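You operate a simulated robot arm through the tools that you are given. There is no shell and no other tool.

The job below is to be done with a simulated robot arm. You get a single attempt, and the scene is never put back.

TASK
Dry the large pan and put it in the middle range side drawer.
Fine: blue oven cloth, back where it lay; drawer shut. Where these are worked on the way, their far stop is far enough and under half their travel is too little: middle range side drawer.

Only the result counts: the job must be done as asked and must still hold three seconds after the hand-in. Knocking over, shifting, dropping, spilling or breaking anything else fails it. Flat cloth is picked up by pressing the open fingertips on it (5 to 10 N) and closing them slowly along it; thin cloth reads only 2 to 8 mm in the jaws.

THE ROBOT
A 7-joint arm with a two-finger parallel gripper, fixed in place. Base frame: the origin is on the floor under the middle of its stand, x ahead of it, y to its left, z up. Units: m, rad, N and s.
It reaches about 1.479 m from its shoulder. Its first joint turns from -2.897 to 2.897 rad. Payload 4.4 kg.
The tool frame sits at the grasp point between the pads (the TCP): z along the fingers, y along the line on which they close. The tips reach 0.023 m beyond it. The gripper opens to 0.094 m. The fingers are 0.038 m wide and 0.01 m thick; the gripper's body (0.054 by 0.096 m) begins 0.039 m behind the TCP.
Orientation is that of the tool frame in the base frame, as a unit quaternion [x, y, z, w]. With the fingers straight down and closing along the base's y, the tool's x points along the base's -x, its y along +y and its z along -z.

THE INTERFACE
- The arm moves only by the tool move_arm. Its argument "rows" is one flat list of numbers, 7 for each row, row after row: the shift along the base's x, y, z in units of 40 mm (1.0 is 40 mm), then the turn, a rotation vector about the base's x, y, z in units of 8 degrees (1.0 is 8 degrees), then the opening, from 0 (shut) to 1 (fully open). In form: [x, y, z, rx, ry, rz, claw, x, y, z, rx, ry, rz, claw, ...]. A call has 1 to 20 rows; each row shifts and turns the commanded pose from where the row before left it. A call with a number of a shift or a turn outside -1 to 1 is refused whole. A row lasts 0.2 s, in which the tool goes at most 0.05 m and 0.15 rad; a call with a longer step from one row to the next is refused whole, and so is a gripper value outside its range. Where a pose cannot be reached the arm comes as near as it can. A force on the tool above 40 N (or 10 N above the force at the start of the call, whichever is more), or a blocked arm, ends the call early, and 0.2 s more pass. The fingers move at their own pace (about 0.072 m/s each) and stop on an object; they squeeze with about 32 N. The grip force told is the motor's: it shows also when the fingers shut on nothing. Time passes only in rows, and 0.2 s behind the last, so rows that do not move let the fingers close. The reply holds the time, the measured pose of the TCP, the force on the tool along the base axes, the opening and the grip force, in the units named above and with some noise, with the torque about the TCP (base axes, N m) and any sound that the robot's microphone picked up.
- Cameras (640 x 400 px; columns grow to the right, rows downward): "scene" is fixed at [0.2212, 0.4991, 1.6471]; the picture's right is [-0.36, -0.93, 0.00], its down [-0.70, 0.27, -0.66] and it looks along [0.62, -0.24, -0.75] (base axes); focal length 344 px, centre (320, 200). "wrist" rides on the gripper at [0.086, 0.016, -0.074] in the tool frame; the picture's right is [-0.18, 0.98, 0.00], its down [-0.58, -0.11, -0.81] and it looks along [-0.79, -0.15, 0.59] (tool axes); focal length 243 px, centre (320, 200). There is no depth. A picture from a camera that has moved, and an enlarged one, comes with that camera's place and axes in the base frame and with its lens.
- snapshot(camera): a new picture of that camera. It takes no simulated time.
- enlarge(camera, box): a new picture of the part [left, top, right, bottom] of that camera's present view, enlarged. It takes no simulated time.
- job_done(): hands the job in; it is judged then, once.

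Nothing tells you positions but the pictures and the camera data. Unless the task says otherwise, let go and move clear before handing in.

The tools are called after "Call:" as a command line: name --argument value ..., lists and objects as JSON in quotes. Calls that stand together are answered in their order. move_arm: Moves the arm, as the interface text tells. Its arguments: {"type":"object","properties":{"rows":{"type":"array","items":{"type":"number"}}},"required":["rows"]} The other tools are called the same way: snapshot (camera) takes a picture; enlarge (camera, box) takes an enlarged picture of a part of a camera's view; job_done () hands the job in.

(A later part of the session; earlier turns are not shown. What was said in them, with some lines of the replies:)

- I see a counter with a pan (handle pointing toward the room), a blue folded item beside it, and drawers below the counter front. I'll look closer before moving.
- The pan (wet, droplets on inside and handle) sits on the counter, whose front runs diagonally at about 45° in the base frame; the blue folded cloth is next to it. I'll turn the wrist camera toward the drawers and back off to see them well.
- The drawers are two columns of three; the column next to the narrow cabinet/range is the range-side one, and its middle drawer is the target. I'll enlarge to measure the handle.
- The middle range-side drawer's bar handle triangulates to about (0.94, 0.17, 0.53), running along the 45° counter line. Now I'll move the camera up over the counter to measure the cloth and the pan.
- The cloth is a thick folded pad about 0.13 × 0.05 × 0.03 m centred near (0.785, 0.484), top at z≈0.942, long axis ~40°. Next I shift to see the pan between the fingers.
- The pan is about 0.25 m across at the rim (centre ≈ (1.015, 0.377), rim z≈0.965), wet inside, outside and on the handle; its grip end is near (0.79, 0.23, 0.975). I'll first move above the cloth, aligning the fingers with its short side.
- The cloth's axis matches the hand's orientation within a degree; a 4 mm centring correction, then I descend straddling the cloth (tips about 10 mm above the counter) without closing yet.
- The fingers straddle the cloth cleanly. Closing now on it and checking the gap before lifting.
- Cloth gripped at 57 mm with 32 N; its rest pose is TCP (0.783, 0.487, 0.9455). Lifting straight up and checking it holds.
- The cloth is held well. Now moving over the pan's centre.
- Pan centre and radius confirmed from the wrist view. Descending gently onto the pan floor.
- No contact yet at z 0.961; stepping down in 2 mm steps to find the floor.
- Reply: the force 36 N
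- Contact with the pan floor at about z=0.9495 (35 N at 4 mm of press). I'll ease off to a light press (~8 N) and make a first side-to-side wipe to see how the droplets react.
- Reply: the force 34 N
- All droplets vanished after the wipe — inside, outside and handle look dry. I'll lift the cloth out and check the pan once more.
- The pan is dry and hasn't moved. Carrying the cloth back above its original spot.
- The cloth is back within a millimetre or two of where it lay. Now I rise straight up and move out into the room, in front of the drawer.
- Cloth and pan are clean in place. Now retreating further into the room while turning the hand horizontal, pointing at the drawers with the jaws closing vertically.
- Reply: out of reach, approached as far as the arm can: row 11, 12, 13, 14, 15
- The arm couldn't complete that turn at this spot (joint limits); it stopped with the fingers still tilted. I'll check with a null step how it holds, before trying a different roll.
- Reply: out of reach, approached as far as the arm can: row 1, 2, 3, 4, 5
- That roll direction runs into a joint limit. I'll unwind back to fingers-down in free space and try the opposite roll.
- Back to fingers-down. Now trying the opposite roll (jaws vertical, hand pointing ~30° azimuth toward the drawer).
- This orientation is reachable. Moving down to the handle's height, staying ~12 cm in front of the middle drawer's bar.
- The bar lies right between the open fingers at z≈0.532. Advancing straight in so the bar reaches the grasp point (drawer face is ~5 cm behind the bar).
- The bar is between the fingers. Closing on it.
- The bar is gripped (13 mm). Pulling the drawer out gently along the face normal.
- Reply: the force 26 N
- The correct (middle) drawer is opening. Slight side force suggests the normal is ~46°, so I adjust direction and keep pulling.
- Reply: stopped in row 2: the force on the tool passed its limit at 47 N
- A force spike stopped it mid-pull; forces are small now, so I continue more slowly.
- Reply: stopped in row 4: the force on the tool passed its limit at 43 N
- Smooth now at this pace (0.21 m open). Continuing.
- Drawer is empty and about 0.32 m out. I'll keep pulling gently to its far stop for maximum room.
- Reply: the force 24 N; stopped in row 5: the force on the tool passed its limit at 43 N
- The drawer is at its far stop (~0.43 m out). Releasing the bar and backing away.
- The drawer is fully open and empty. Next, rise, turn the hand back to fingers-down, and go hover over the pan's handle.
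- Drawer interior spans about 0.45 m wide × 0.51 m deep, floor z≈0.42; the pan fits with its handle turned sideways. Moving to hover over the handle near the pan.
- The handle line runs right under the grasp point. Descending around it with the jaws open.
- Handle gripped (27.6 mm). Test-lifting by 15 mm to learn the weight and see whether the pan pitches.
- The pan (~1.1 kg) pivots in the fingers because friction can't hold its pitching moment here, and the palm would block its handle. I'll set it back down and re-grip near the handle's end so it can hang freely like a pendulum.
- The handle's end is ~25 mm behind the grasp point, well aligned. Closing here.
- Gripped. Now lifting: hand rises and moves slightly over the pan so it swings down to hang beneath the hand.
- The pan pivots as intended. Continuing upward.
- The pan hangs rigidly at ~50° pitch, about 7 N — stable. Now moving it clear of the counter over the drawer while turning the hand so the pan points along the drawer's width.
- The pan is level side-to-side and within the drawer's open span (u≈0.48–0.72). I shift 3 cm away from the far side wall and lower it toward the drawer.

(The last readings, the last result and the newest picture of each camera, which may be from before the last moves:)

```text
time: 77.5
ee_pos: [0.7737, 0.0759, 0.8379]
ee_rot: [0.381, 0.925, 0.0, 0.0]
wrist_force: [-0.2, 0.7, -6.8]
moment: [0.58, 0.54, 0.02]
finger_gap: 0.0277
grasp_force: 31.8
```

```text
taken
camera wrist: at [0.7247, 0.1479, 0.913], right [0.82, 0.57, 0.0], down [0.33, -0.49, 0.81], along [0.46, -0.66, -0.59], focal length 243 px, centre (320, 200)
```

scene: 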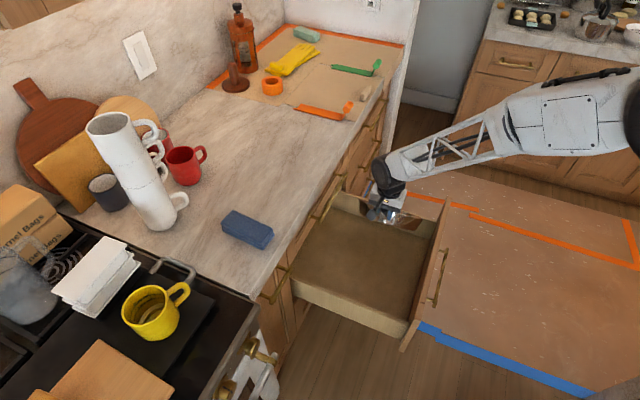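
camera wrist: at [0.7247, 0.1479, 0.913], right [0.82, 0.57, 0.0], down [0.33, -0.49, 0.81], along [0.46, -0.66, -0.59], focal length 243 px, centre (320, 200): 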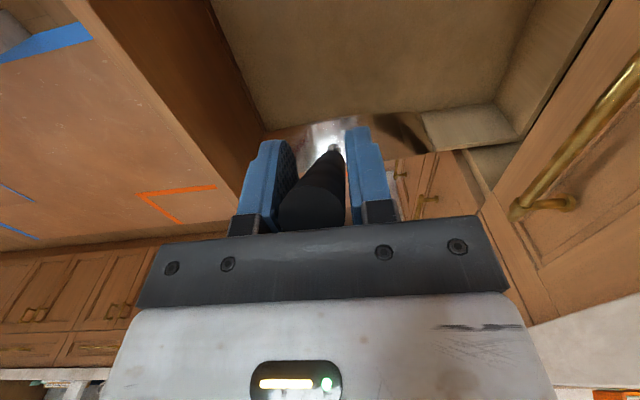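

Call:
enlarge --camera "wrist" --box '[180, 60, 560, 240]'

Call:
enlarge --camera "scene" --box '[330, 150, 470, 260]'

```text
1.68 times, centred on (370, 150) of wrist
camera zoom: at [0.7247, 0.1479, 0.913], right [0.82, 0.57, 0.0], down [0.33, -0.49, 0.81], along [0.46, -0.66, -0.59], focal length 409 px, centre (236, 284)
```

zoom: 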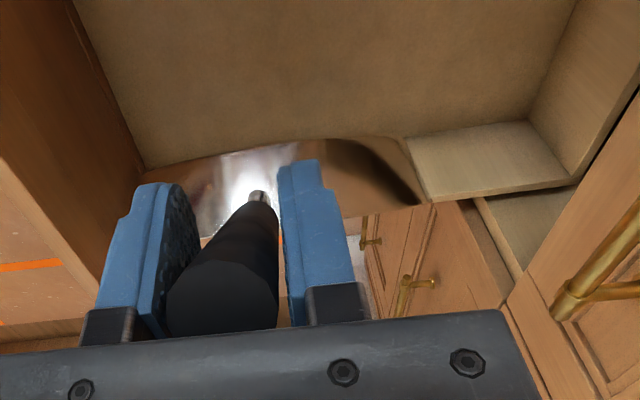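

```text
3.64 times, centred on (400, 205) of scene
camera zoom: at [0.2212, 0.4991, 1.6471], right [-0.36, -0.93, 0.0], down [-0.7, 0.27, -0.66], along [0.62, -0.24, -0.75], focal length 1251 px, centre (29, 182)
```

zoom: 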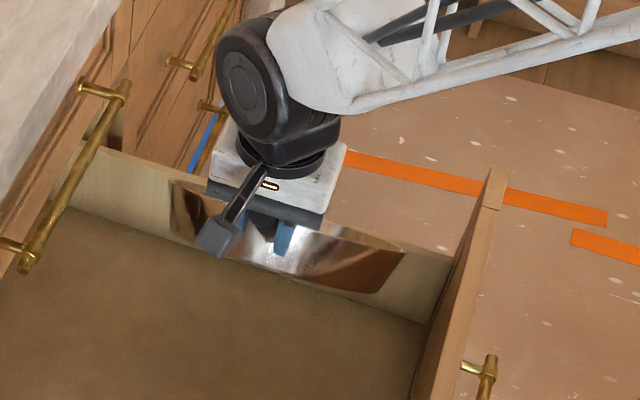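

The pan is inside the drawer's opening with clearance on all sides. Lowering on toward the drawer floor.

Call:
move_arm --rows '[0, 0, -0.9, 0, 0, 0, 0, 0, 0, -0.9, 0, 0, 0, 0, 0, 0, -0.6, 0, 0, 0, 0, 0, 0, -0.3, 0, 0, 0, 0]'

Call:
enlarge --camera "scene" --box '[310, 150, 470, 280]'

Call:
snapshot --camera "wrist"

```text
time: 78.5
ee_pos: [0.7745, 0.0755, 0.7301]
ee_rot: [0.38, 0.925, 0.0, 0.001]
wrist_force: [-0.4, 0.6, -7.1]
moment: [0.59, 0.58, 0.04]
finger_gap: 0.0281
grasp_force: 32.0
```

```text
3.08 times, centred on (390, 215) of scene
camera zoom: at [0.2212, 0.4991, 1.6471], right [-0.36, -0.93, 0.0], down [-0.7, 0.27, -0.66], along [0.62, -0.24, -0.75], focal length 1059 px, centre (105, 154)
```

zoom: 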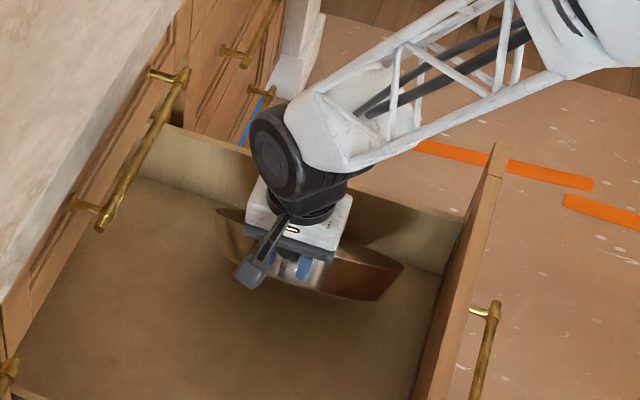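

```text
taken
camera wrist: at [0.7246, 0.1482, 0.8042], right [0.82, 0.57, 0.0], down [0.33, -0.49, 0.81], along [0.46, -0.66, -0.59], focal length 243 px, centre (320, 200)
```

wrist: 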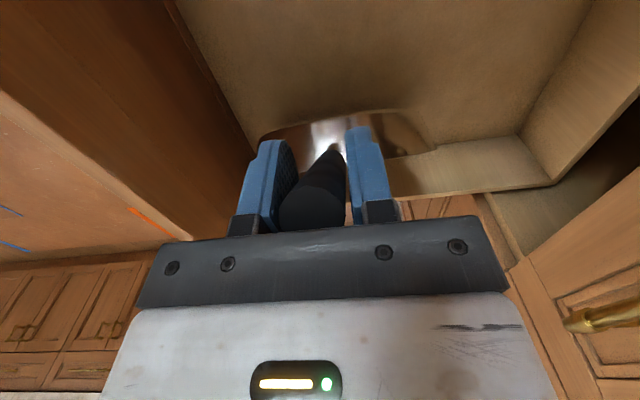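

Call:
move_arm --rows '[0, 0, -0.2, 0, 0, 0, 0, 0, 0, -0.15, 0, 0, 0, 0, 0, 0, -0.1, 0, 0, 0, 0]'

```text
time: 79.3
ee_pos: [0.7754, 0.0755, 0.7115]
ee_rot: [0.381, 0.925, 0.002, 0.002]
wrist_force: [-3.8, 5.3, 9.3]
moment: [-0.46, -0.98, 0.27]
finger_gap: 0.0276
grasp_force: 32.0
```

Far edge has touched the drawer floor (force reversed). Now lowering while drawing the hand back so the pan pivots flat.

Call:
move_arm --rows '[-0.22, 0.22, -0.25, 0, 0, 0, 0, -0.22, 0.22, -0.25, 0, 0, 0, 0, -0.24, 0.24, -0.42, 0, 0, 0, 0, -0.24, 0.24, -0.42, 0, 0, 0, 0]'

Call:
enlarge --camera "scene" --box '[310, 150, 470, 280]'

Call:
snapshot --camera "wrist"

```text
time: 80.3
ee_pos: [0.738, 0.1115, 0.6585]
ee_rot: [0.381, 0.925, 0.001, 0.002]
wrist_force: [-1.6, -0.1, 2.0]
moment: [-0.8, -0.55, -0.23]
finger_gap: 0.0278
grasp_force: 31.9
```

```text
3.08 times, centred on (390, 215) of scene
camera zoom: at [0.2212, 0.4991, 1.6471], right [-0.36, -0.93, 0.0], down [-0.7, 0.27, -0.66], along [0.62, -0.24, -0.75], focal length 1059 px, centre (105, 154)
```

zoom: 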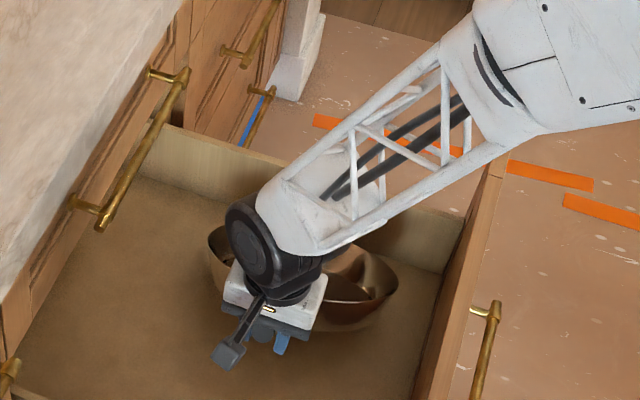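

```text
taken
camera wrist: at [0.6877, 0.184, 0.7331], right [0.82, 0.57, 0.0], down [0.33, -0.49, 0.81], along [0.46, -0.66, -0.59], focal length 243 px, centre (320, 200)
```

wrist: 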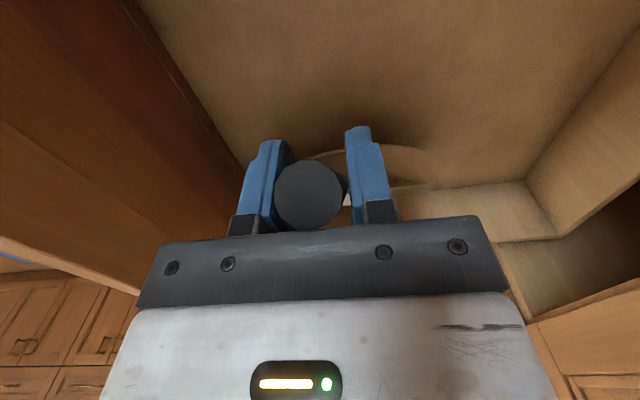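

Call:
snapshot --camera "scene"

Call:
enlarge --camera "scene" --box '[360, 100, 520, 230]'

```text
taken
```

scene: 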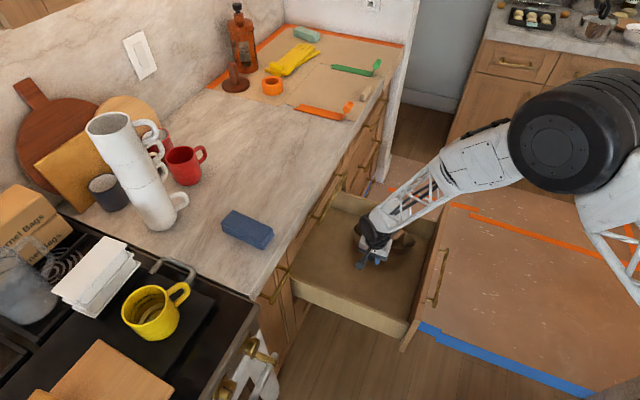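

```text
3.08 times, centred on (440, 165) of scene
camera zoom: at [0.2212, 0.4991, 1.6471], right [-0.36, -0.93, 0.0], down [-0.7, 0.27, -0.66], along [0.62, -0.24, -0.75], focal length 1059 px, centre (-49, 308)
```

zoom: 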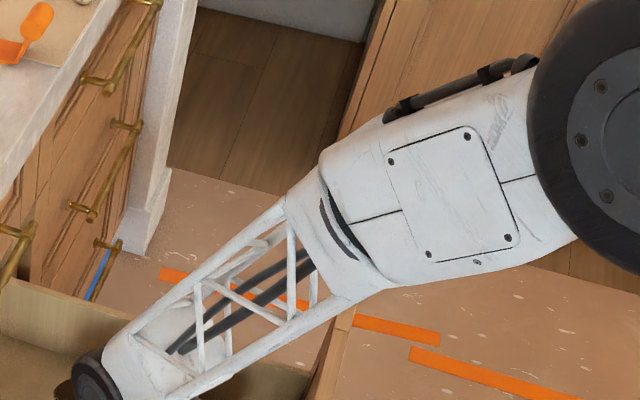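

The elbow is high and the forearm clears the front panel. Continuing to lay the pan down, tilting the hand slightly so the camera stays clear of the side wall.

Call:
move_arm --rows '[-0.19, 0.19, -0.48, 0.354, 0.354, 0, 0, -0.19, 0.19, -0.48, 0.354, 0.354, 0, 0, -0.136, 0.136, -0.525, 0.354, 0.354, 0, 0, -0.136, 0.136, -0.525, 0.354, 0.354, 0, 0]'

Call:
enlarge --camera "scene" --box '[290, 170, 450, 300]'

Call:
snapshot --camera "wrist"

```text
time: 81.3
ee_pos: [0.7117, 0.1384, 0.5778]
ee_rot: [0.378, 0.915, 0.054, -0.128]
wrist_force: [0.3, -1.0, -1.1]
moment: [-0.49, -0.36, -0.14]
finger_gap: 0.0275
grasp_force: 32.2
```

```text
3.08 times, centred on (370, 235) of scene
camera zoom: at [0.2212, 0.4991, 1.6471], right [-0.36, -0.93, 0.0], down [-0.7, 0.27, -0.66], along [0.62, -0.24, -0.75], focal length 1059 px, centre (166, 92)
```

zoom: 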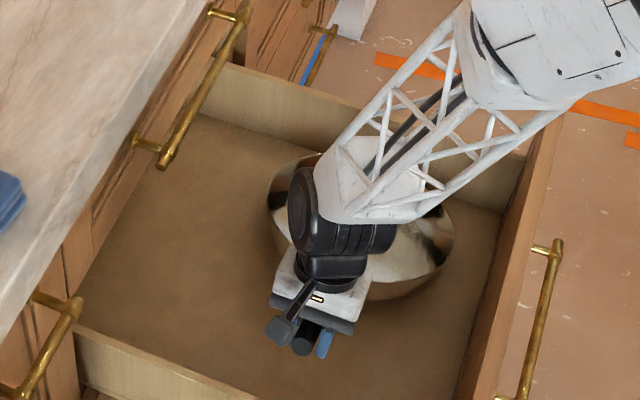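

```text
taken
camera wrist: at [0.6781, 0.1941, 0.6731], right [0.82, 0.57, -0.05], down [0.48, -0.63, 0.61], along [0.32, -0.53, -0.79], focal length 243 px, centre (320, 200)
```

wrist: 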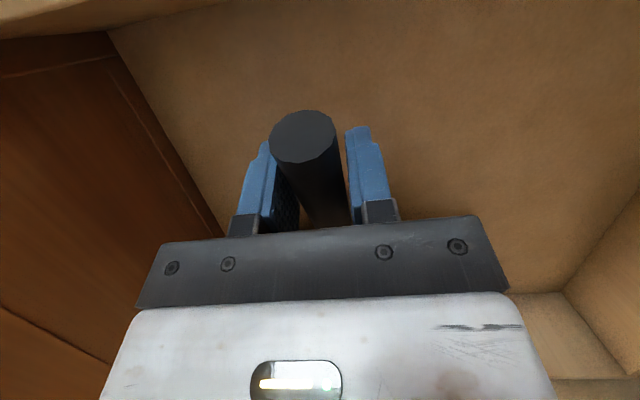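

Call:
move_arm --rows '[-0.085, 0.085, -0.56, 0.354, 0.354, 0, 0, -0.085, 0.085, -0.56, 0.2, 0.2, 0, 0, -0.045, 0.045, -0.4, 0, 0, 0, 0, -0.03, 0.03, -0.25, 0, 0, 0, 0]'

Call:
enlarge --camera "scene" --box '[290, 190, 450, 330]'

Call:
snapshot --camera "wrist"

```text
time: 82.3
ee_pos: [0.702, 0.147, 0.5067]
ee_rot: [0.374, 0.907, 0.075, -0.178]
wrist_force: [-1.4, 0.8, -0.7]
moment: [-0.43, -0.41, 0.03]
finger_gap: 0.0277
grasp_force: 32.2
```

```text
2.86 times, centred on (370, 260) of scene
camera zoom: at [0.2212, 0.4991, 1.6471], right [-0.36, -0.93, 0.0], down [-0.7, 0.27, -0.66], along [0.62, -0.24, -0.75], focal length 983 px, centre (177, 29)
```

zoom: 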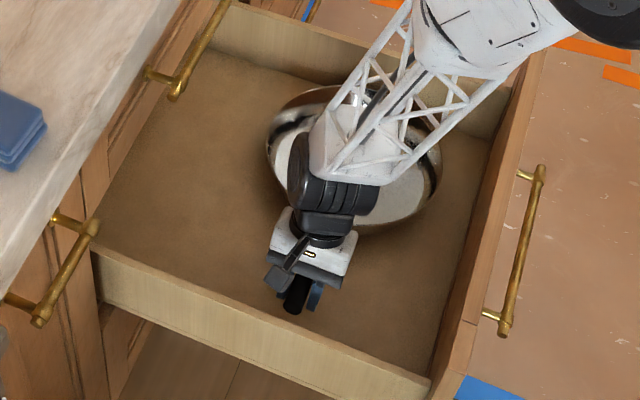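

```text
taken
camera wrist: at [0.6758, 0.1961, 0.6093], right [0.81, 0.58, -0.07], down [0.52, -0.67, 0.53], along [0.26, -0.46, -0.85], focal length 243 px, centre (320, 200)
```

wrist: 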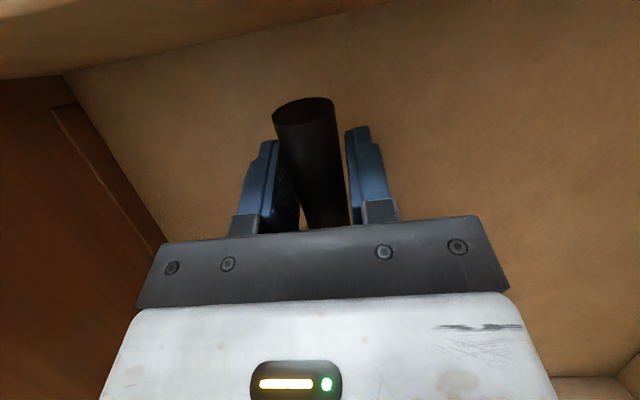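

Call:
move_arm --rows '[-0.01, 0.01, -0.2, 0, 0, 0, 0, 0, 0, -0.15, 0, 0, 0, 0, 0, 0, -0.1, 0, 0, 0, 0]'

```text
time: 83.1
ee_pos: [0.7005, 0.1481, 0.4895]
ee_rot: [0.373, 0.908, 0.075, -0.178]
wrist_force: [-1.8, 2.4, -0.4]
moment: [-0.59, -0.53, 0.04]
finger_gap: 0.0279
grasp_force: 31.9
```

Call:
move_arm --rows '[0, 0, -0.1, 0, 0, 0, 0, 0, 0, -0.1, 0, 0, 0, 0]'

Call:
enlarge --camera "scene" --box '[290, 190, 450, 330]'

```text
time: 83.7
ee_pos: [0.7015, 0.1469, 0.4804]
ee_rot: [0.373, 0.908, 0.074, -0.177]
wrist_force: [-6.2, 7.6, 12.5]
moment: [-0.55, -0.69, 0.24]
finger_gap: 0.0276
grasp_force: 31.7
```

```text
2.86 times, centred on (370, 260) of scene
camera zoom: at [0.2212, 0.4991, 1.6471], right [-0.36, -0.93, 0.0], down [-0.7, 0.27, -0.66], along [0.62, -0.24, -0.75], focal length 983 px, centre (177, 29)
```

zoom: 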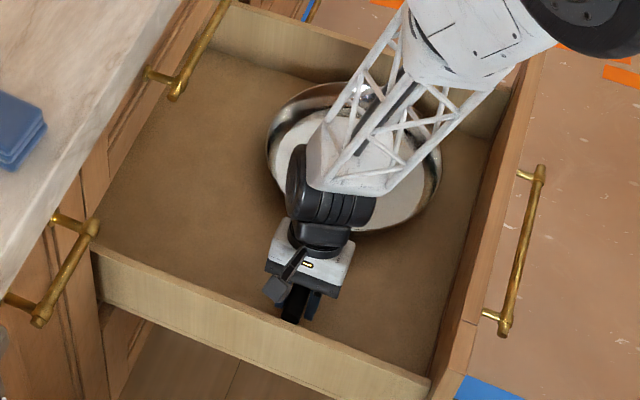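

The pan is now down flat on the drawer floor. Releasing the handle.

Call:
move_arm --rows '[0, 0, 0.04, 0, 0, 0, 0, 0, 0, 0, 0, 0, 0, 0.35, 0, 0, 0, 0, 0, 0, 0.45, 0, 0, 0, 0, 0, 0, 0.6, 0, 0, 0, 0, 0, 0, 0.8, 0, 0, 0, 0, 0, 0, 1]'

Call:
snapshot --camera "wrist"

Call:
enlarge --camera "scene" --box '[290, 190, 450, 330]'

```text
time: 85.1
ee_pos: [0.6998, 0.1489, 0.4834]
ee_rot: [0.373, 0.907, 0.075, -0.178]
wrist_force: [-0.3, 0.3, -0.8]
moment: [0.02, 0.01, 0.03]
finger_gap: 0.0939
grasp_force: 0.0
```

```text
taken
camera wrist: at [0.6759, 0.1962, 0.5851], right [0.81, 0.58, -0.07], down [0.52, -0.67, 0.53], along [0.26, -0.46, -0.85], focal length 243 px, centre (320, 200)
```

wrist: 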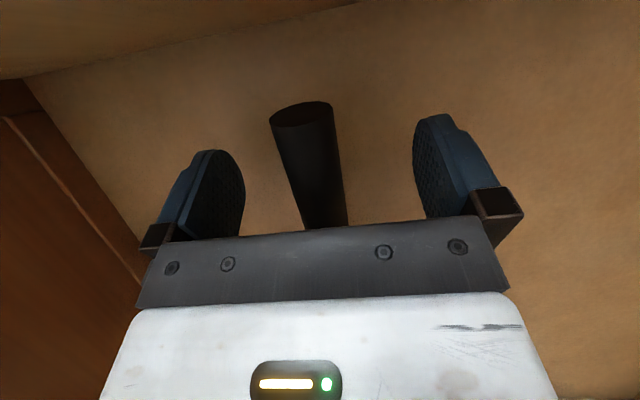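

```text
2.86 times, centred on (370, 260) of scene
camera zoom: at [0.2212, 0.4991, 1.6471], right [-0.36, -0.93, 0.0], down [-0.7, 0.27, -0.66], along [0.62, -0.24, -0.75], focal length 983 px, centre (177, 29)
```

zoom: 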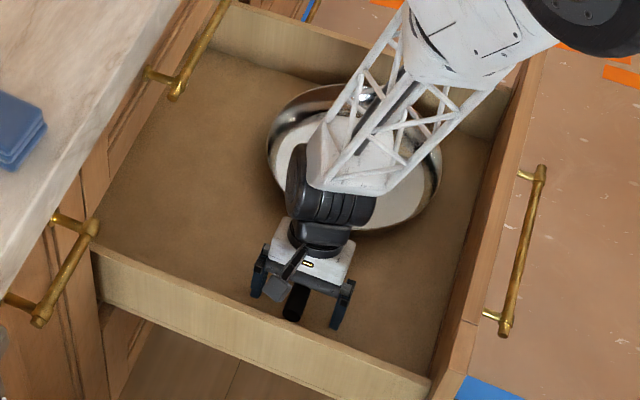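

The pan rests in the drawer by itself. Withdrawing the hand straight up.

Call:
move_arm --rows '[0, 0, 0.3, 0, 0, 0, 1, 0, 0, 0.6, 0, 0, 0, 1, 0, 0, 0.9, 0, 0, 0, 1, 0, 0, 1, 0, 0, 0, 1, 0, 0, 1, 0, 0, 0, 1, 0, 0, 1, 0, 0, 0, 1, 0, 0, 1, 0, 0, 0, 1, 0, 0, 1, 0, 0, 0, 1, 0, 0, 1, 0, 0, 0, 1, 0, 0, 1, 0, 0, 0, 1, 0, 0, 1, 0, 0, 0, 1, 0, 0, 1, 0, 0, 0, 1]'

Call:
snapshot --camera "scene"

Call:
snapshot --camera "wrist"

```text
time: 87.7
ee_pos: [0.7, 0.15, 0.9158]
ee_rot: [0.373, 0.907, 0.075, -0.179]
wrist_force: [0.6, 0.4, -0.6]
moment: [0.03, 0.01, 0.05]
finger_gap: 0.0941
grasp_force: 0.2
```

```text
taken
```

scene: 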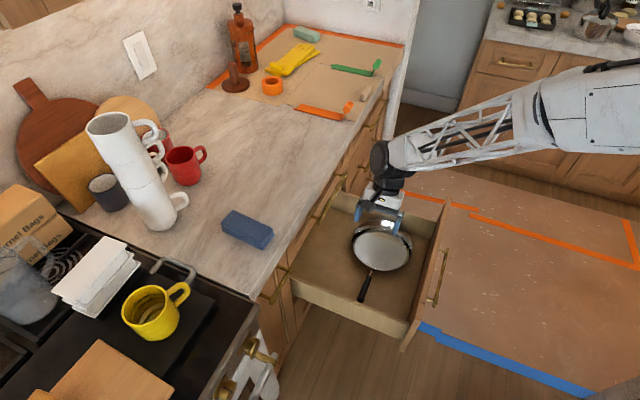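

```text
taken
camera wrist: at [0.6751, 0.1975, 1.017], right [0.81, 0.58, -0.07], down [0.52, -0.67, 0.53], along [0.26, -0.46, -0.85], focal length 243 px, centre (320, 200)
```

wrist: 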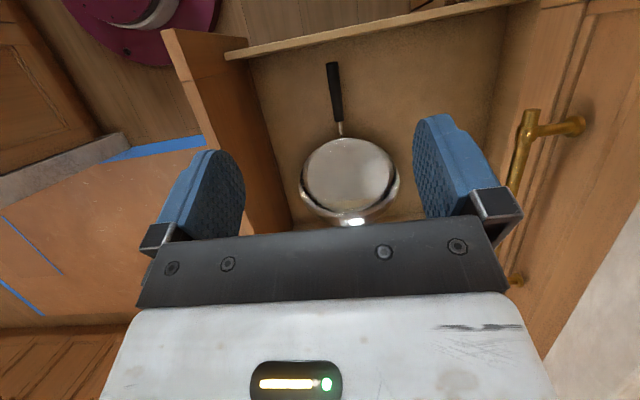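

The pan lies flat in the drawer, handle fully inside. Now I move out to the room side and turn the hand horizontal again to close the drawer by its bar.

Call:
move_arm --rows '[-0.277, -0.742, 0.279, 0.423, -0.849, -0.305, 1, -0.277, -0.742, 0.279, 0.423, -0.849, -0.305, 1, -0.277, -0.742, 0.279, 0.423, -0.849, -0.305, 1, -0.277, -0.742, 0.279, 0.423, -0.849, -0.305, 1, -0.277, -0.742, 0.279, 0.423, -0.849, -0.305, 1, -0.277, -0.742, 0.279, 0.423, -0.849, -0.305, 1, -0.277, -0.742, 0.279, 0.423, -0.849, -0.305, 1, -0.277, -0.742, 0.279, 0.423, -0.849, -0.305, 1, -0.277, -0.742, 0.279, 0.423, -0.849, -0.305, 1, -0.277, -0.742, 0.279, 0.423, -0.849, -0.305, 1, -0.277, -0.742, 0.279, 0.423, -0.849, -0.305, 1, -0.277, -0.742, 0.279, 0.423, -0.849, -0.305, 1]'

Call:
enlarge --camera "scene" --box '[270, 160, 470, 350]'

```text
time: 90.3
ee_pos: [0.5685, -0.2098, 1.0486]
ee_rot: [0.353, 0.613, 0.612, 0.353]
wrist_force: [0.2, 0.3, 0.3]
moment: [0.0, 0.04, -0.01]
finger_gap: 0.0938
grasp_force: 0.0
```

```text
2.11 times, centred on (370, 255) of scene
camera zoom: at [0.2212, 0.4991, 1.6471], right [-0.36, -0.93, 0.0], down [-0.7, 0.27, -0.66], along [0.62, -0.24, -0.75], focal length 724 px, centre (215, 84)
```

zoom: 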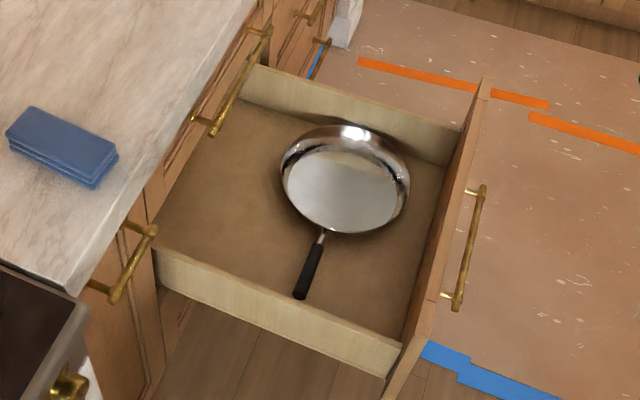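

Pan sits nicely in the middle of the drawer. Descending to the bar's height in front of it.

Call:
move_arm --rows '[0, 0, -1, 0, 0, 0, 1, 0, 0, -1, 0, 0, 0, 1, 0, 0, -1, 0, 0, 0, 1, 0, 0, -1, 0, 0, 0, 1, 0, 0, -1, 0, 0, 0, 1, 0, 0, -1, 0, 0, 0, 1, 0, 0, -1, 0, 0, 0, 1, 0, 0, -1, 0, 0, 0, 1, 0, 0, -1, 0, 0, 0, 1, 0, 0, -1, 0, 0, 0, 1, 0, 0, -1, 0, 0, 0, 1, 0, 0, -1, 0, 0, 0, 1, 0, 0, -0.9, 0, 0, 0, 1]'

Call:
snapshot --camera "wrist"

```text
time: 93.1
ee_pos: [0.5688, -0.2073, 0.5325]
ee_rot: [0.353, 0.613, 0.612, 0.353]
wrist_force: [-0.3, -0.5, -0.6]
moment: [0.0, 0.0, -0.03]
finger_gap: 0.0942
grasp_force: 0.0
```

```text
taken
camera wrist: at [0.4604, -0.1693, 0.5492], right [0.09, -0.16, 0.98], down [-0.41, -0.91, -0.11], along [0.91, -0.39, -0.15], focal length 243 px, centre (320, 200)
```

wrist: 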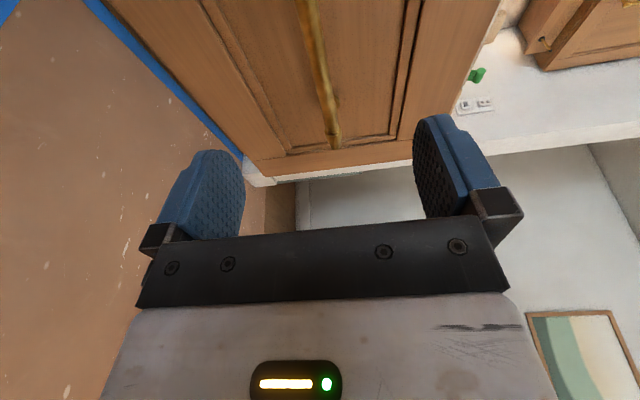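

Call:
move_arm --rows '[0.44, 0.45, 0, 0, 0, 0, 1, 0.44, 0.45, 0, 0, 0, 0, 1, 0.44, 0.45, 0, 0, 0, 0, 1, 0.42, 0.44, 0.01, 0, 0, 0, 1, 0, 0, 0, 0, 0, 0, 0.6, 0, 0, 0, 0, 0, 0, 0.3, 0, 0, 0, 0, 0, 0, 0, 0, 0, 0, 0, 0, 0, 0, 0, 0, 0, 0, 0, 0, 0]'

Call:
snapshot --camera "wrist"

```text
time: 94.9
ee_pos: [0.6375, -0.136, 0.5336]
ee_rot: [0.355, 0.613, 0.611, 0.353]
wrist_force: [6.0, -3.4, -11.8]
moment: [-0.38, -0.19, 0.11]
finger_gap: 0.0126
grasp_force: 45.3
stopped in row 8: the force on the tool passed its limit at 41 N (the readings are from after the stop); the commanded pose is now the measured one
```

```text
taken
camera wrist: at [0.5304, -0.0983, 0.5498], right [0.1, -0.16, 0.98], down [-0.41, -0.91, -0.1], along [0.91, -0.39, -0.15], focal length 243 px, centre (320, 200)
```

wrist: 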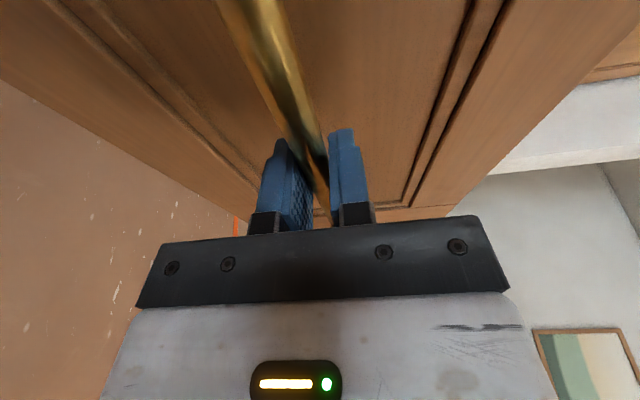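

The bar is gripped again. Pushing the drawer in slowly along the same line.

Call:
move_arm --rows '[0.06, 0.06, 0, 0, 0, 0, 0, 0.12, 0.12, 0, 0, 0, 0, 0, 0.16, 0.16, 0, 0, 0, 0, 0, 0.16, 0.16, 0, 0, 0, 0, 0, 0.16, 0.16, 0, 0, 0, 0, 0, 0.16, 0.16, 0, 0, 0, 0, 0, 0.16, 0.16, 0, 0, 0, 0, 0, 0.16, 0.16, 0, 0, 0, 0, 0, 0.16, 0.16, 0, 0, 0, 0, 0, 0.16, 0.16, 0, 0, 0, 0, 0, 0.16, 0.16, 0, 0, 0, 0, 0, 0.16, 0.16, 0, 0, 0, 0, 0]'

Call:
enlarge --camera "scene" --box '[270, 160, 470, 350]'

```text
time: 97.5
ee_pos: [0.708, -0.0662, 0.5328]
ee_rot: [0.355, 0.614, 0.611, 0.353]
wrist_force: [8.9, -12.3, -20.8]
moment: [-0.41, -0.32, 0.37]
finger_gap: 0.0129
grasp_force: 44.8
```

```text
2.11 times, centred on (370, 255) of scene
camera zoom: at [0.2212, 0.4991, 1.6471], right [-0.36, -0.93, 0.0], down [-0.7, 0.27, -0.66], along [0.62, -0.24, -0.75], focal length 724 px, centre (215, 84)
```

zoom: 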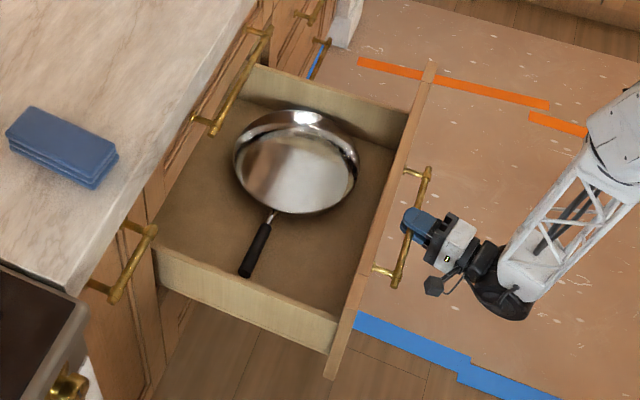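

Closing smoothly and the pan rides along. Continuing with small corrections.

Call:
move_arm --rows '[0.13, 0.09, -0.025, 0, 0, 0, 0, 0.16, 0.155, 0, 0, 0, 0, 0, 0.16, 0.16, 0, 0, 0, 0, 0, 0.16, 0.16, 0, 0, 0, 0, 0, 0.16, 0.16, 0, 0, 0, 0, 0, 0.16, 0.16, 0, 0, 0, 0, 0, 0.16, 0.16, 0, 0, 0, 0, 0, 0.16, 0.16, 0, 0, 0, 0, 0, 0.16, 0.16, 0, 0, 0, 0, 0, 0.16, 0.16, 0, 0, 0, 0, 0, 0.16, 0.16, 0, 0, 0, 0, 0, 0.16, 0.16, 0, 0, 0, 0, 0]'

```text
time: 98.1
ee_pos: [0.7179, -0.0562, 0.533]
ee_rot: [0.353, 0.614, 0.612, 0.352]
wrist_force: [-5.2, 8.0, 9.5]
moment: [-0.13, -0.2, 1.49]
finger_gap: 0.0128
grasp_force: 44.8
stopped in row 3: the force on the tool passed its limit at 45 N (the readings are from after the stop); the commanded pose is now the measured one
```

Call:
move_arm --rows '[0.06, 0.07, 0, 0, 0, 0, 0, 0.12, 0.12, 0, 0, 0, 0, 0, 0.15, 0.15, 0, 0, 0, 0, 0, 0.15, 0.15, 0, 0, 0, 0, 0, 0.15, 0.15, 0, 0, 0, 0, 0, 0.15, 0.15, 0, 0, 0, 0, 0, 0.15, 0.15, 0, 0, 0, 0, 0, 0.15, 0.15, 0, 0, 0, 0, 0, 0.15, 0.15, 0, 0, 0, 0, 0, 0.15, 0.15, 0, 0, 0, 0, 0]'

```text
time: 99.7
ee_pos: [0.7537, -0.0209, 0.5325]
ee_rot: [0.353, 0.614, 0.612, 0.351]
wrist_force: [-4.0, 5.0, 7.8]
moment: [-0.01, 0.0, 1.14]
finger_gap: 0.0129
grasp_force: 44.9
stopped in row 7: the force on the tool passed its limit at 40 N (the readings are from after the stop); the commanded pose is now the measured one
```

Call:
move_arm --rows '[0.05, 0.05, 0, 0, 0, 0, 0, 0.1, 0.1, 0, 0, 0, 0, 0, 0.11, 0.11, 0, 0, 0, 0, 0, 0.11, 0.11, 0, 0, 0, 0, 0, 0.11, 0.11, 0, 0, 0, 0, 0, 0.11, 0.11, 0, 0, 0, 0, 0, 0.11, 0.11, 0, 0, 0, 0, 0, 0.11, 0.11, 0, 0, 0, 0, 0, 0.11, 0.11, 0, 0, 0, 0, 0, 0.11, 0.11, 0, 0, 0, 0, 0, 0.11, 0.11, 0, 0, 0, 0, 0, 0.11, 0.11, 0, 0, 0, 0, 0, 0.11, 0.11, 0, 0, 0, 0, 0, 0.11, 0.11, 0, 0, 0, 0, 0]'

Call:
enlarge --camera "scene" --box '[270, 160, 470, 350]'

```text
time: 102.7
ee_pos: [0.8116, 0.0383, 0.5332]
ee_rot: [0.353, 0.613, 0.613, 0.352]
wrist_force: [-11.1, 7.0, 18.3]
moment: [-0.01, -0.19, 0.56]
finger_gap: 0.013
grasp_force: 44.6
```

```text
2.11 times, centred on (370, 255) of scene
camera zoom: at [0.2212, 0.4991, 1.6471], right [-0.36, -0.93, 0.0], down [-0.7, 0.27, -0.66], along [0.62, -0.24, -0.75], focal length 724 px, centre (215, 84)
```

zoom: 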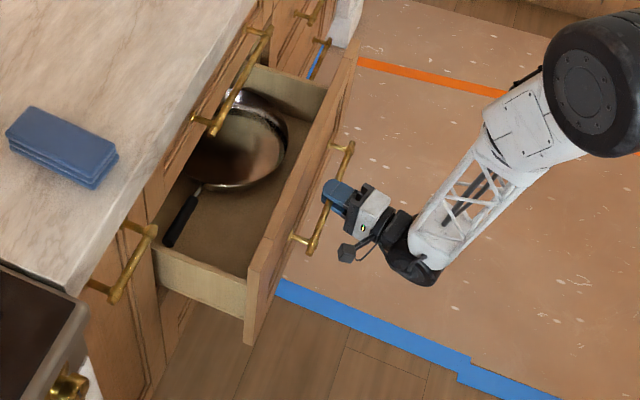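

Call:
move_arm --rows '[0.06, 0.07, 0.02, 0, 0, 0, 0, 0.1, 0.1, 0, 0, 0, 0, 0, 0.11, 0.11, 0, 0, 0, 0, 0, 0.11, 0.11, 0, 0, 0, 0, 0, 0.11, 0.11, 0, 0, 0, 0, 0, 0.11, 0.11, 0, 0, 0, 0, 0, 0.11, 0.11, 0, 0, 0, 0, 0, 0.11, 0.11, 0, 0, 0, 0, 0, 0.11, 0.11, 0, 0, 0, 0, 0, 0.11, 0.11, 0, 0, 0, 0, 0, 0.11, 0.11, 0, 0, 0, 0, 0, 0.11, 0.11, 0, 0, 0, 0, 0, 0.11, 0.11, 0, 0, 0, 0, 0, 0.11, 0.11, 0, 0, 0, 0, 0]'

```text
time: 104.6
ee_pos: [0.8473, 0.0728, 0.5326]
ee_rot: [0.353, 0.614, 0.612, 0.352]
wrist_force: [9.3, -4.8, -9.2]
moment: [-0.26, -0.16, 0.51]
finger_gap: 0.0129
grasp_force: 44.8
stopped in row 9: the force on the tool passed its limit at 40 N (the readings are from after the stop); the commanded pose is now the measured one
```

Call:
move_arm --rows '[0.05, 0.05, 0, 0, 0, 0, 0, 0.08, 0.08, 0, 0, 0, 0, 0, 0.09, 0.09, 0, 0, 0, 0, 0, 0.09, 0.09, 0, 0, 0, 0, 0, 0.09, 0.09, 0, 0, 0, 0, 0, 0.09, 0.09, 0, 0, 0, 0, 0, 0.09, 0.09, 0, 0, 0, 0, 0, 0.09, 0.09, 0, 0, 0, 0, 0, 0.09, 0.09, 0, 0, 0, 0, 0, 0.09, 0.09, 0, 0, 0, 0, 0, 0.09, 0.09, 0, 0, 0, 0, 0, 0.09, 0.09, 0, 0, 0, 0, 0]'

Call:
enlarge --camera "scene" --box '[270, 160, 470, 350]'

```text
time: 107.2
ee_pos: [0.8883, 0.1139, 0.5324]
ee_rot: [0.353, 0.615, 0.611, 0.351]
wrist_force: [15.6, -18.4, -16.9]
moment: [-0.2, -0.15, -0.27]
finger_gap: 0.0131
grasp_force: 44.9
```

```text
2.11 times, centred on (370, 255) of scene
camera zoom: at [0.2212, 0.4991, 1.6471], right [-0.36, -0.93, 0.0], down [-0.7, 0.27, -0.66], along [0.62, -0.24, -0.75], focal length 724 px, centre (215, 84)
```

zoom: 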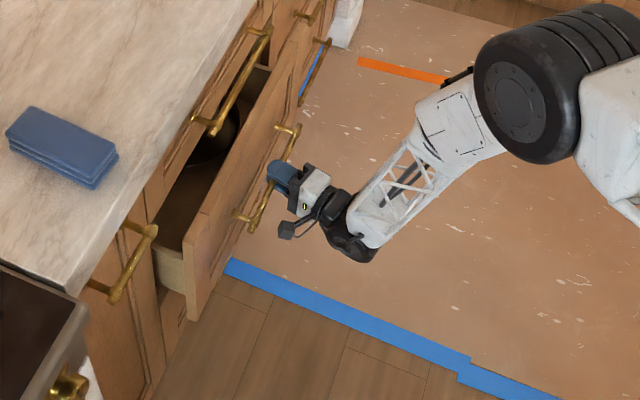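

Call:
move_arm --rows '[0.07, 0.04, -0.02, 0, 0, 0, 0, 0.08, 0.08, 0, 0, 0, 0, 0, 0.09, 0.09, 0, 0, 0, 0, 0, 0.09, 0.09, 0, 0, 0, 0, 0, 0.09, 0.09, 0, 0, 0, 0, 0, 0.09, 0.09, 0, 0, 0, 0, 0, 0.09, 0.09, 0, 0, 0, 0, 0, 0.09, 0.09, 0, 0, 0, 0, 0, 0.09, 0.09, 0, 0, 0, 0, 0, 0.09, 0.09, 0, 0, 0, 0, 0, 0.09, 0.09, 0, 0, 0, 0, 0, 0.09, 0.09, 0, 0, 0, 0, 0]'

Call:
enlarge --camera "scene" --box '[270, 160, 470, 350]'

```text
time: 109.1
ee_pos: [0.918, 0.1436, 0.5316]
ee_rot: [0.351, 0.615, 0.612, 0.351]
wrist_force: [-1.0, 4.0, 2.1]
moment: [-0.02, -0.07, 0.14]
finger_gap: 0.0131
grasp_force: 45.0
stopped in row 9: the force on the tool passed its limit at 41 N (the readings are from after the stop); the commanded pose is now the measured one
```

```text
2.11 times, centred on (370, 255) of scene
camera zoom: at [0.2212, 0.4991, 1.6471], right [-0.36, -0.93, 0.0], down [-0.7, 0.27, -0.66], along [0.62, -0.24, -0.75], focal length 724 px, centre (215, 84)
```

zoom: 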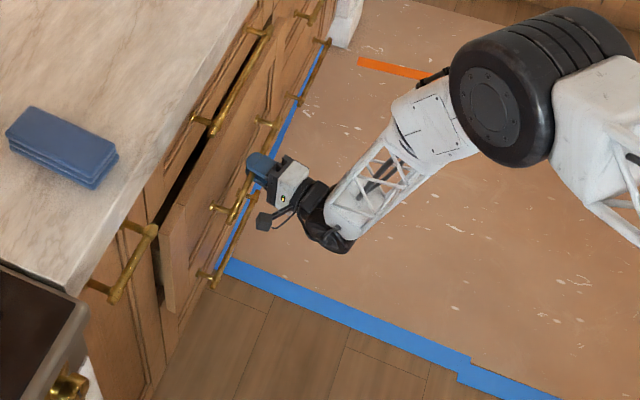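

Call:
move_arm --rows '[0.05, 0.05, 0, 0, 0, 0, 0, 0.07, 0.07, 0, 0, 0, 0, 0, 0.07, 0.07, 0, 0, 0, 0, 0, 0.07, 0.07, 0, 0, 0, 0, 0, 0.07, 0.07, 0, 0, 0, 0, 0, 0.07, 0.07, 0, 0, 0, 0, 0, 0.07, 0.07, 0, 0, 0, 0, 0, 0.07, 0.07, 0, 0, 0, 0, 0, 0.06, 0.06, 0, 0, 0, 0, 0, 0.05, 0.05, 0, 0, 0, 0, 0]'

Call:
enlarge --camera "scene" --box '[250, 150, 410, 300]'

```text
time: 111.2
ee_pos: [0.94, 0.1662, 0.5324]
ee_rot: [0.352, 0.615, 0.612, 0.352]
wrist_force: [-15.4, -5.8, 13.5]
moment: [-0.17, -0.25, -0.31]
finger_gap: 0.013
grasp_force: 44.8
stopped in row 10: the force on the tool passed its limit at 53 N (the readings are from after the stop); the commanded pose is now the measured one
```

```text
2.67 times, centred on (330, 225) of scene
camera zoom: at [0.2212, 0.4991, 1.6471], right [-0.36, -0.93, 0.0], down [-0.7, 0.27, -0.66], along [0.62, -0.24, -0.75], focal length 918 px, centre (293, 133)
```

zoom: 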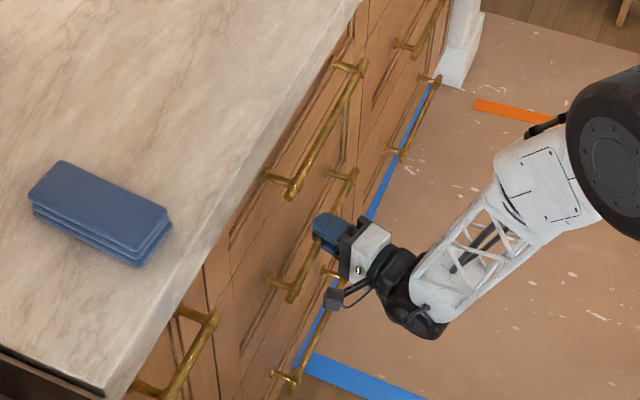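

The drawer hit its closed stop at the same position as at the start. One more gentle push to confirm.

Call:
move_arm --rows '[0.04, 0.04, 0, 0, 0, 0, 0, 0.04, 0.04, 0, 0, 0, 0, 0]'

```text
time: 111.5
ee_pos: [0.9415, 0.1655, 0.532]
ee_rot: [0.353, 0.614, 0.612, 0.352]
wrist_force: [-13.5, -6.3, 13.4]
moment: [-0.24, -0.26, -0.29]
finger_gap: 0.013
grasp_force: 45.0
stopped in row 1: the force on the tool passed its limit at 51 N (the readings are from after the stop); the commanded pose is now the measured one
```

The drawer is shut. Releasing the bar and backing off.

Call:
move_arm --rows '[0, 0, 0, 0, 0, 0, 0.25, 0, 0, 0, 0, 0, 0, 0.5, 0, 0, 0, 0, 0, 0, 0.8, 0, 0, 0, 0, 0, 0, 1, 0, 0, 0, 0, 0, 0, 1, -0.2, -0.2, 0, 0, 0, 0, 1, -0.4, -0.4, 0, 0, 0, 0, 1, -0.6, -0.6, 0, 0, 0, 0, 1, -0.7, -0.7, 0, 0, 0, 0, 1, -0.7, -0.7, 0, 0, 0, 0, 1, -0.7, -0.7, 0, 0, 0, 0, 1]'

Call:
snapshot --camera "wrist"

Call:
snapshot --camera "scene"

Call:
enlarge --camera "scene" --box '[250, 150, 410, 300]'

```text
time: 114.0
ee_pos: [0.8074, 0.0344, 0.5306]
ee_rot: [0.352, 0.614, 0.612, 0.352]
wrist_force: [-1.0, 0.5, 0.7]
moment: [0.02, -0.01, 0.07]
finger_gap: 0.0939
grasp_force: 0.1
```

```text
taken
camera wrist: at [0.7008, 0.0725, 0.5485], right [0.1, -0.16, 0.98], down [-0.4, -0.91, -0.11], along [0.91, -0.39, -0.15], focal length 243 px, centre (320, 200)
```

wrist: 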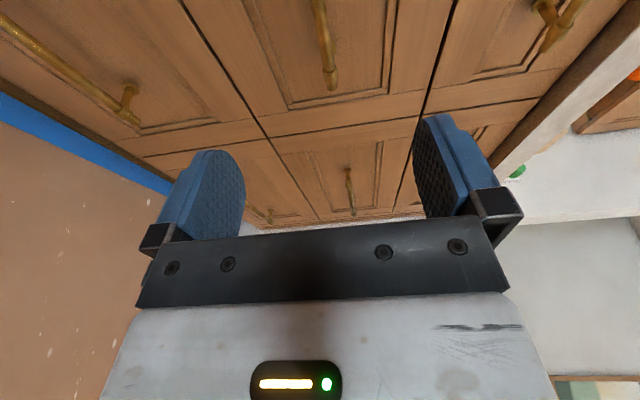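

```text
taken
```

scene: 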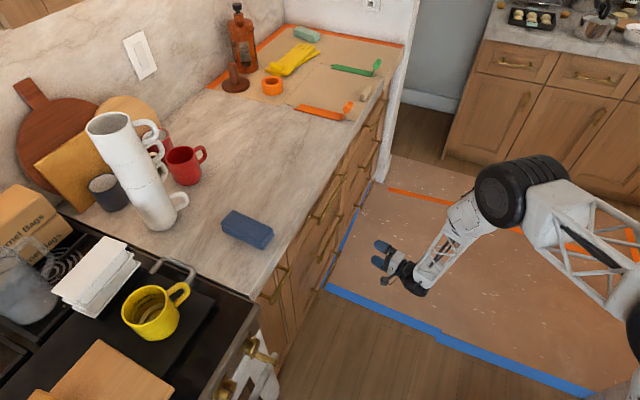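

```text
2.67 times, centred on (330, 225) of scene
camera zoom: at [0.2212, 0.4991, 1.6471], right [-0.36, -0.93, 0.0], down [-0.7, 0.27, -0.66], along [0.62, -0.24, -0.75], focal length 918 px, centre (293, 133)
```

zoom: 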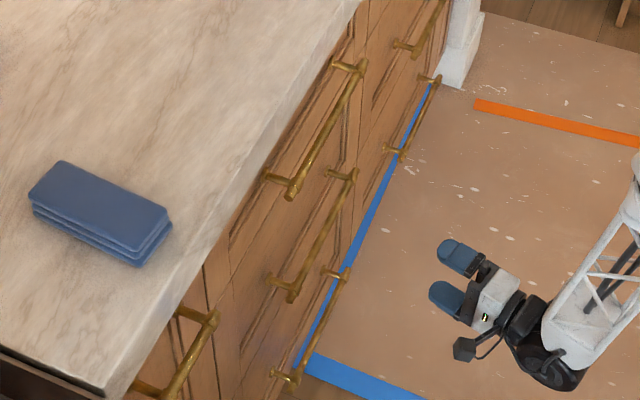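

The pan was dried and is lying in the middle range-side drawer. The drawer is shut flush, the blue cloth is back where it lay, and the open hand is well clear. I'm handing in.

Call:
job_done

```text
The job is handed in.
```

I dried the large pan and put it in the middle range-side drawer, which is now shut. The job is handed in; no verdict has come back yet.

- **Drying:** all the visible droplets disappeared after one side-to-side wipe of the pan floor, including those on the outside and the handle.
- **Cloth:** the blue oven cloth is back within a millimetre or two of where it lay.
- **Pan:** it was too heavy to carry level by the handle. I carried it hanging from the end of the handle, touched its far edge down in the drawer and eased it flat. It lay fully inside, handle included, before I closed the drawer.
- **Drawer:** it was pulled to its far stop on the way. Pushing it in tripped the force limit several times, so I finished slowly. It ended against its closed stop at the same position as at the start.

Nothing else looked moved in the last picture, and the open hand was clear of the drawer.
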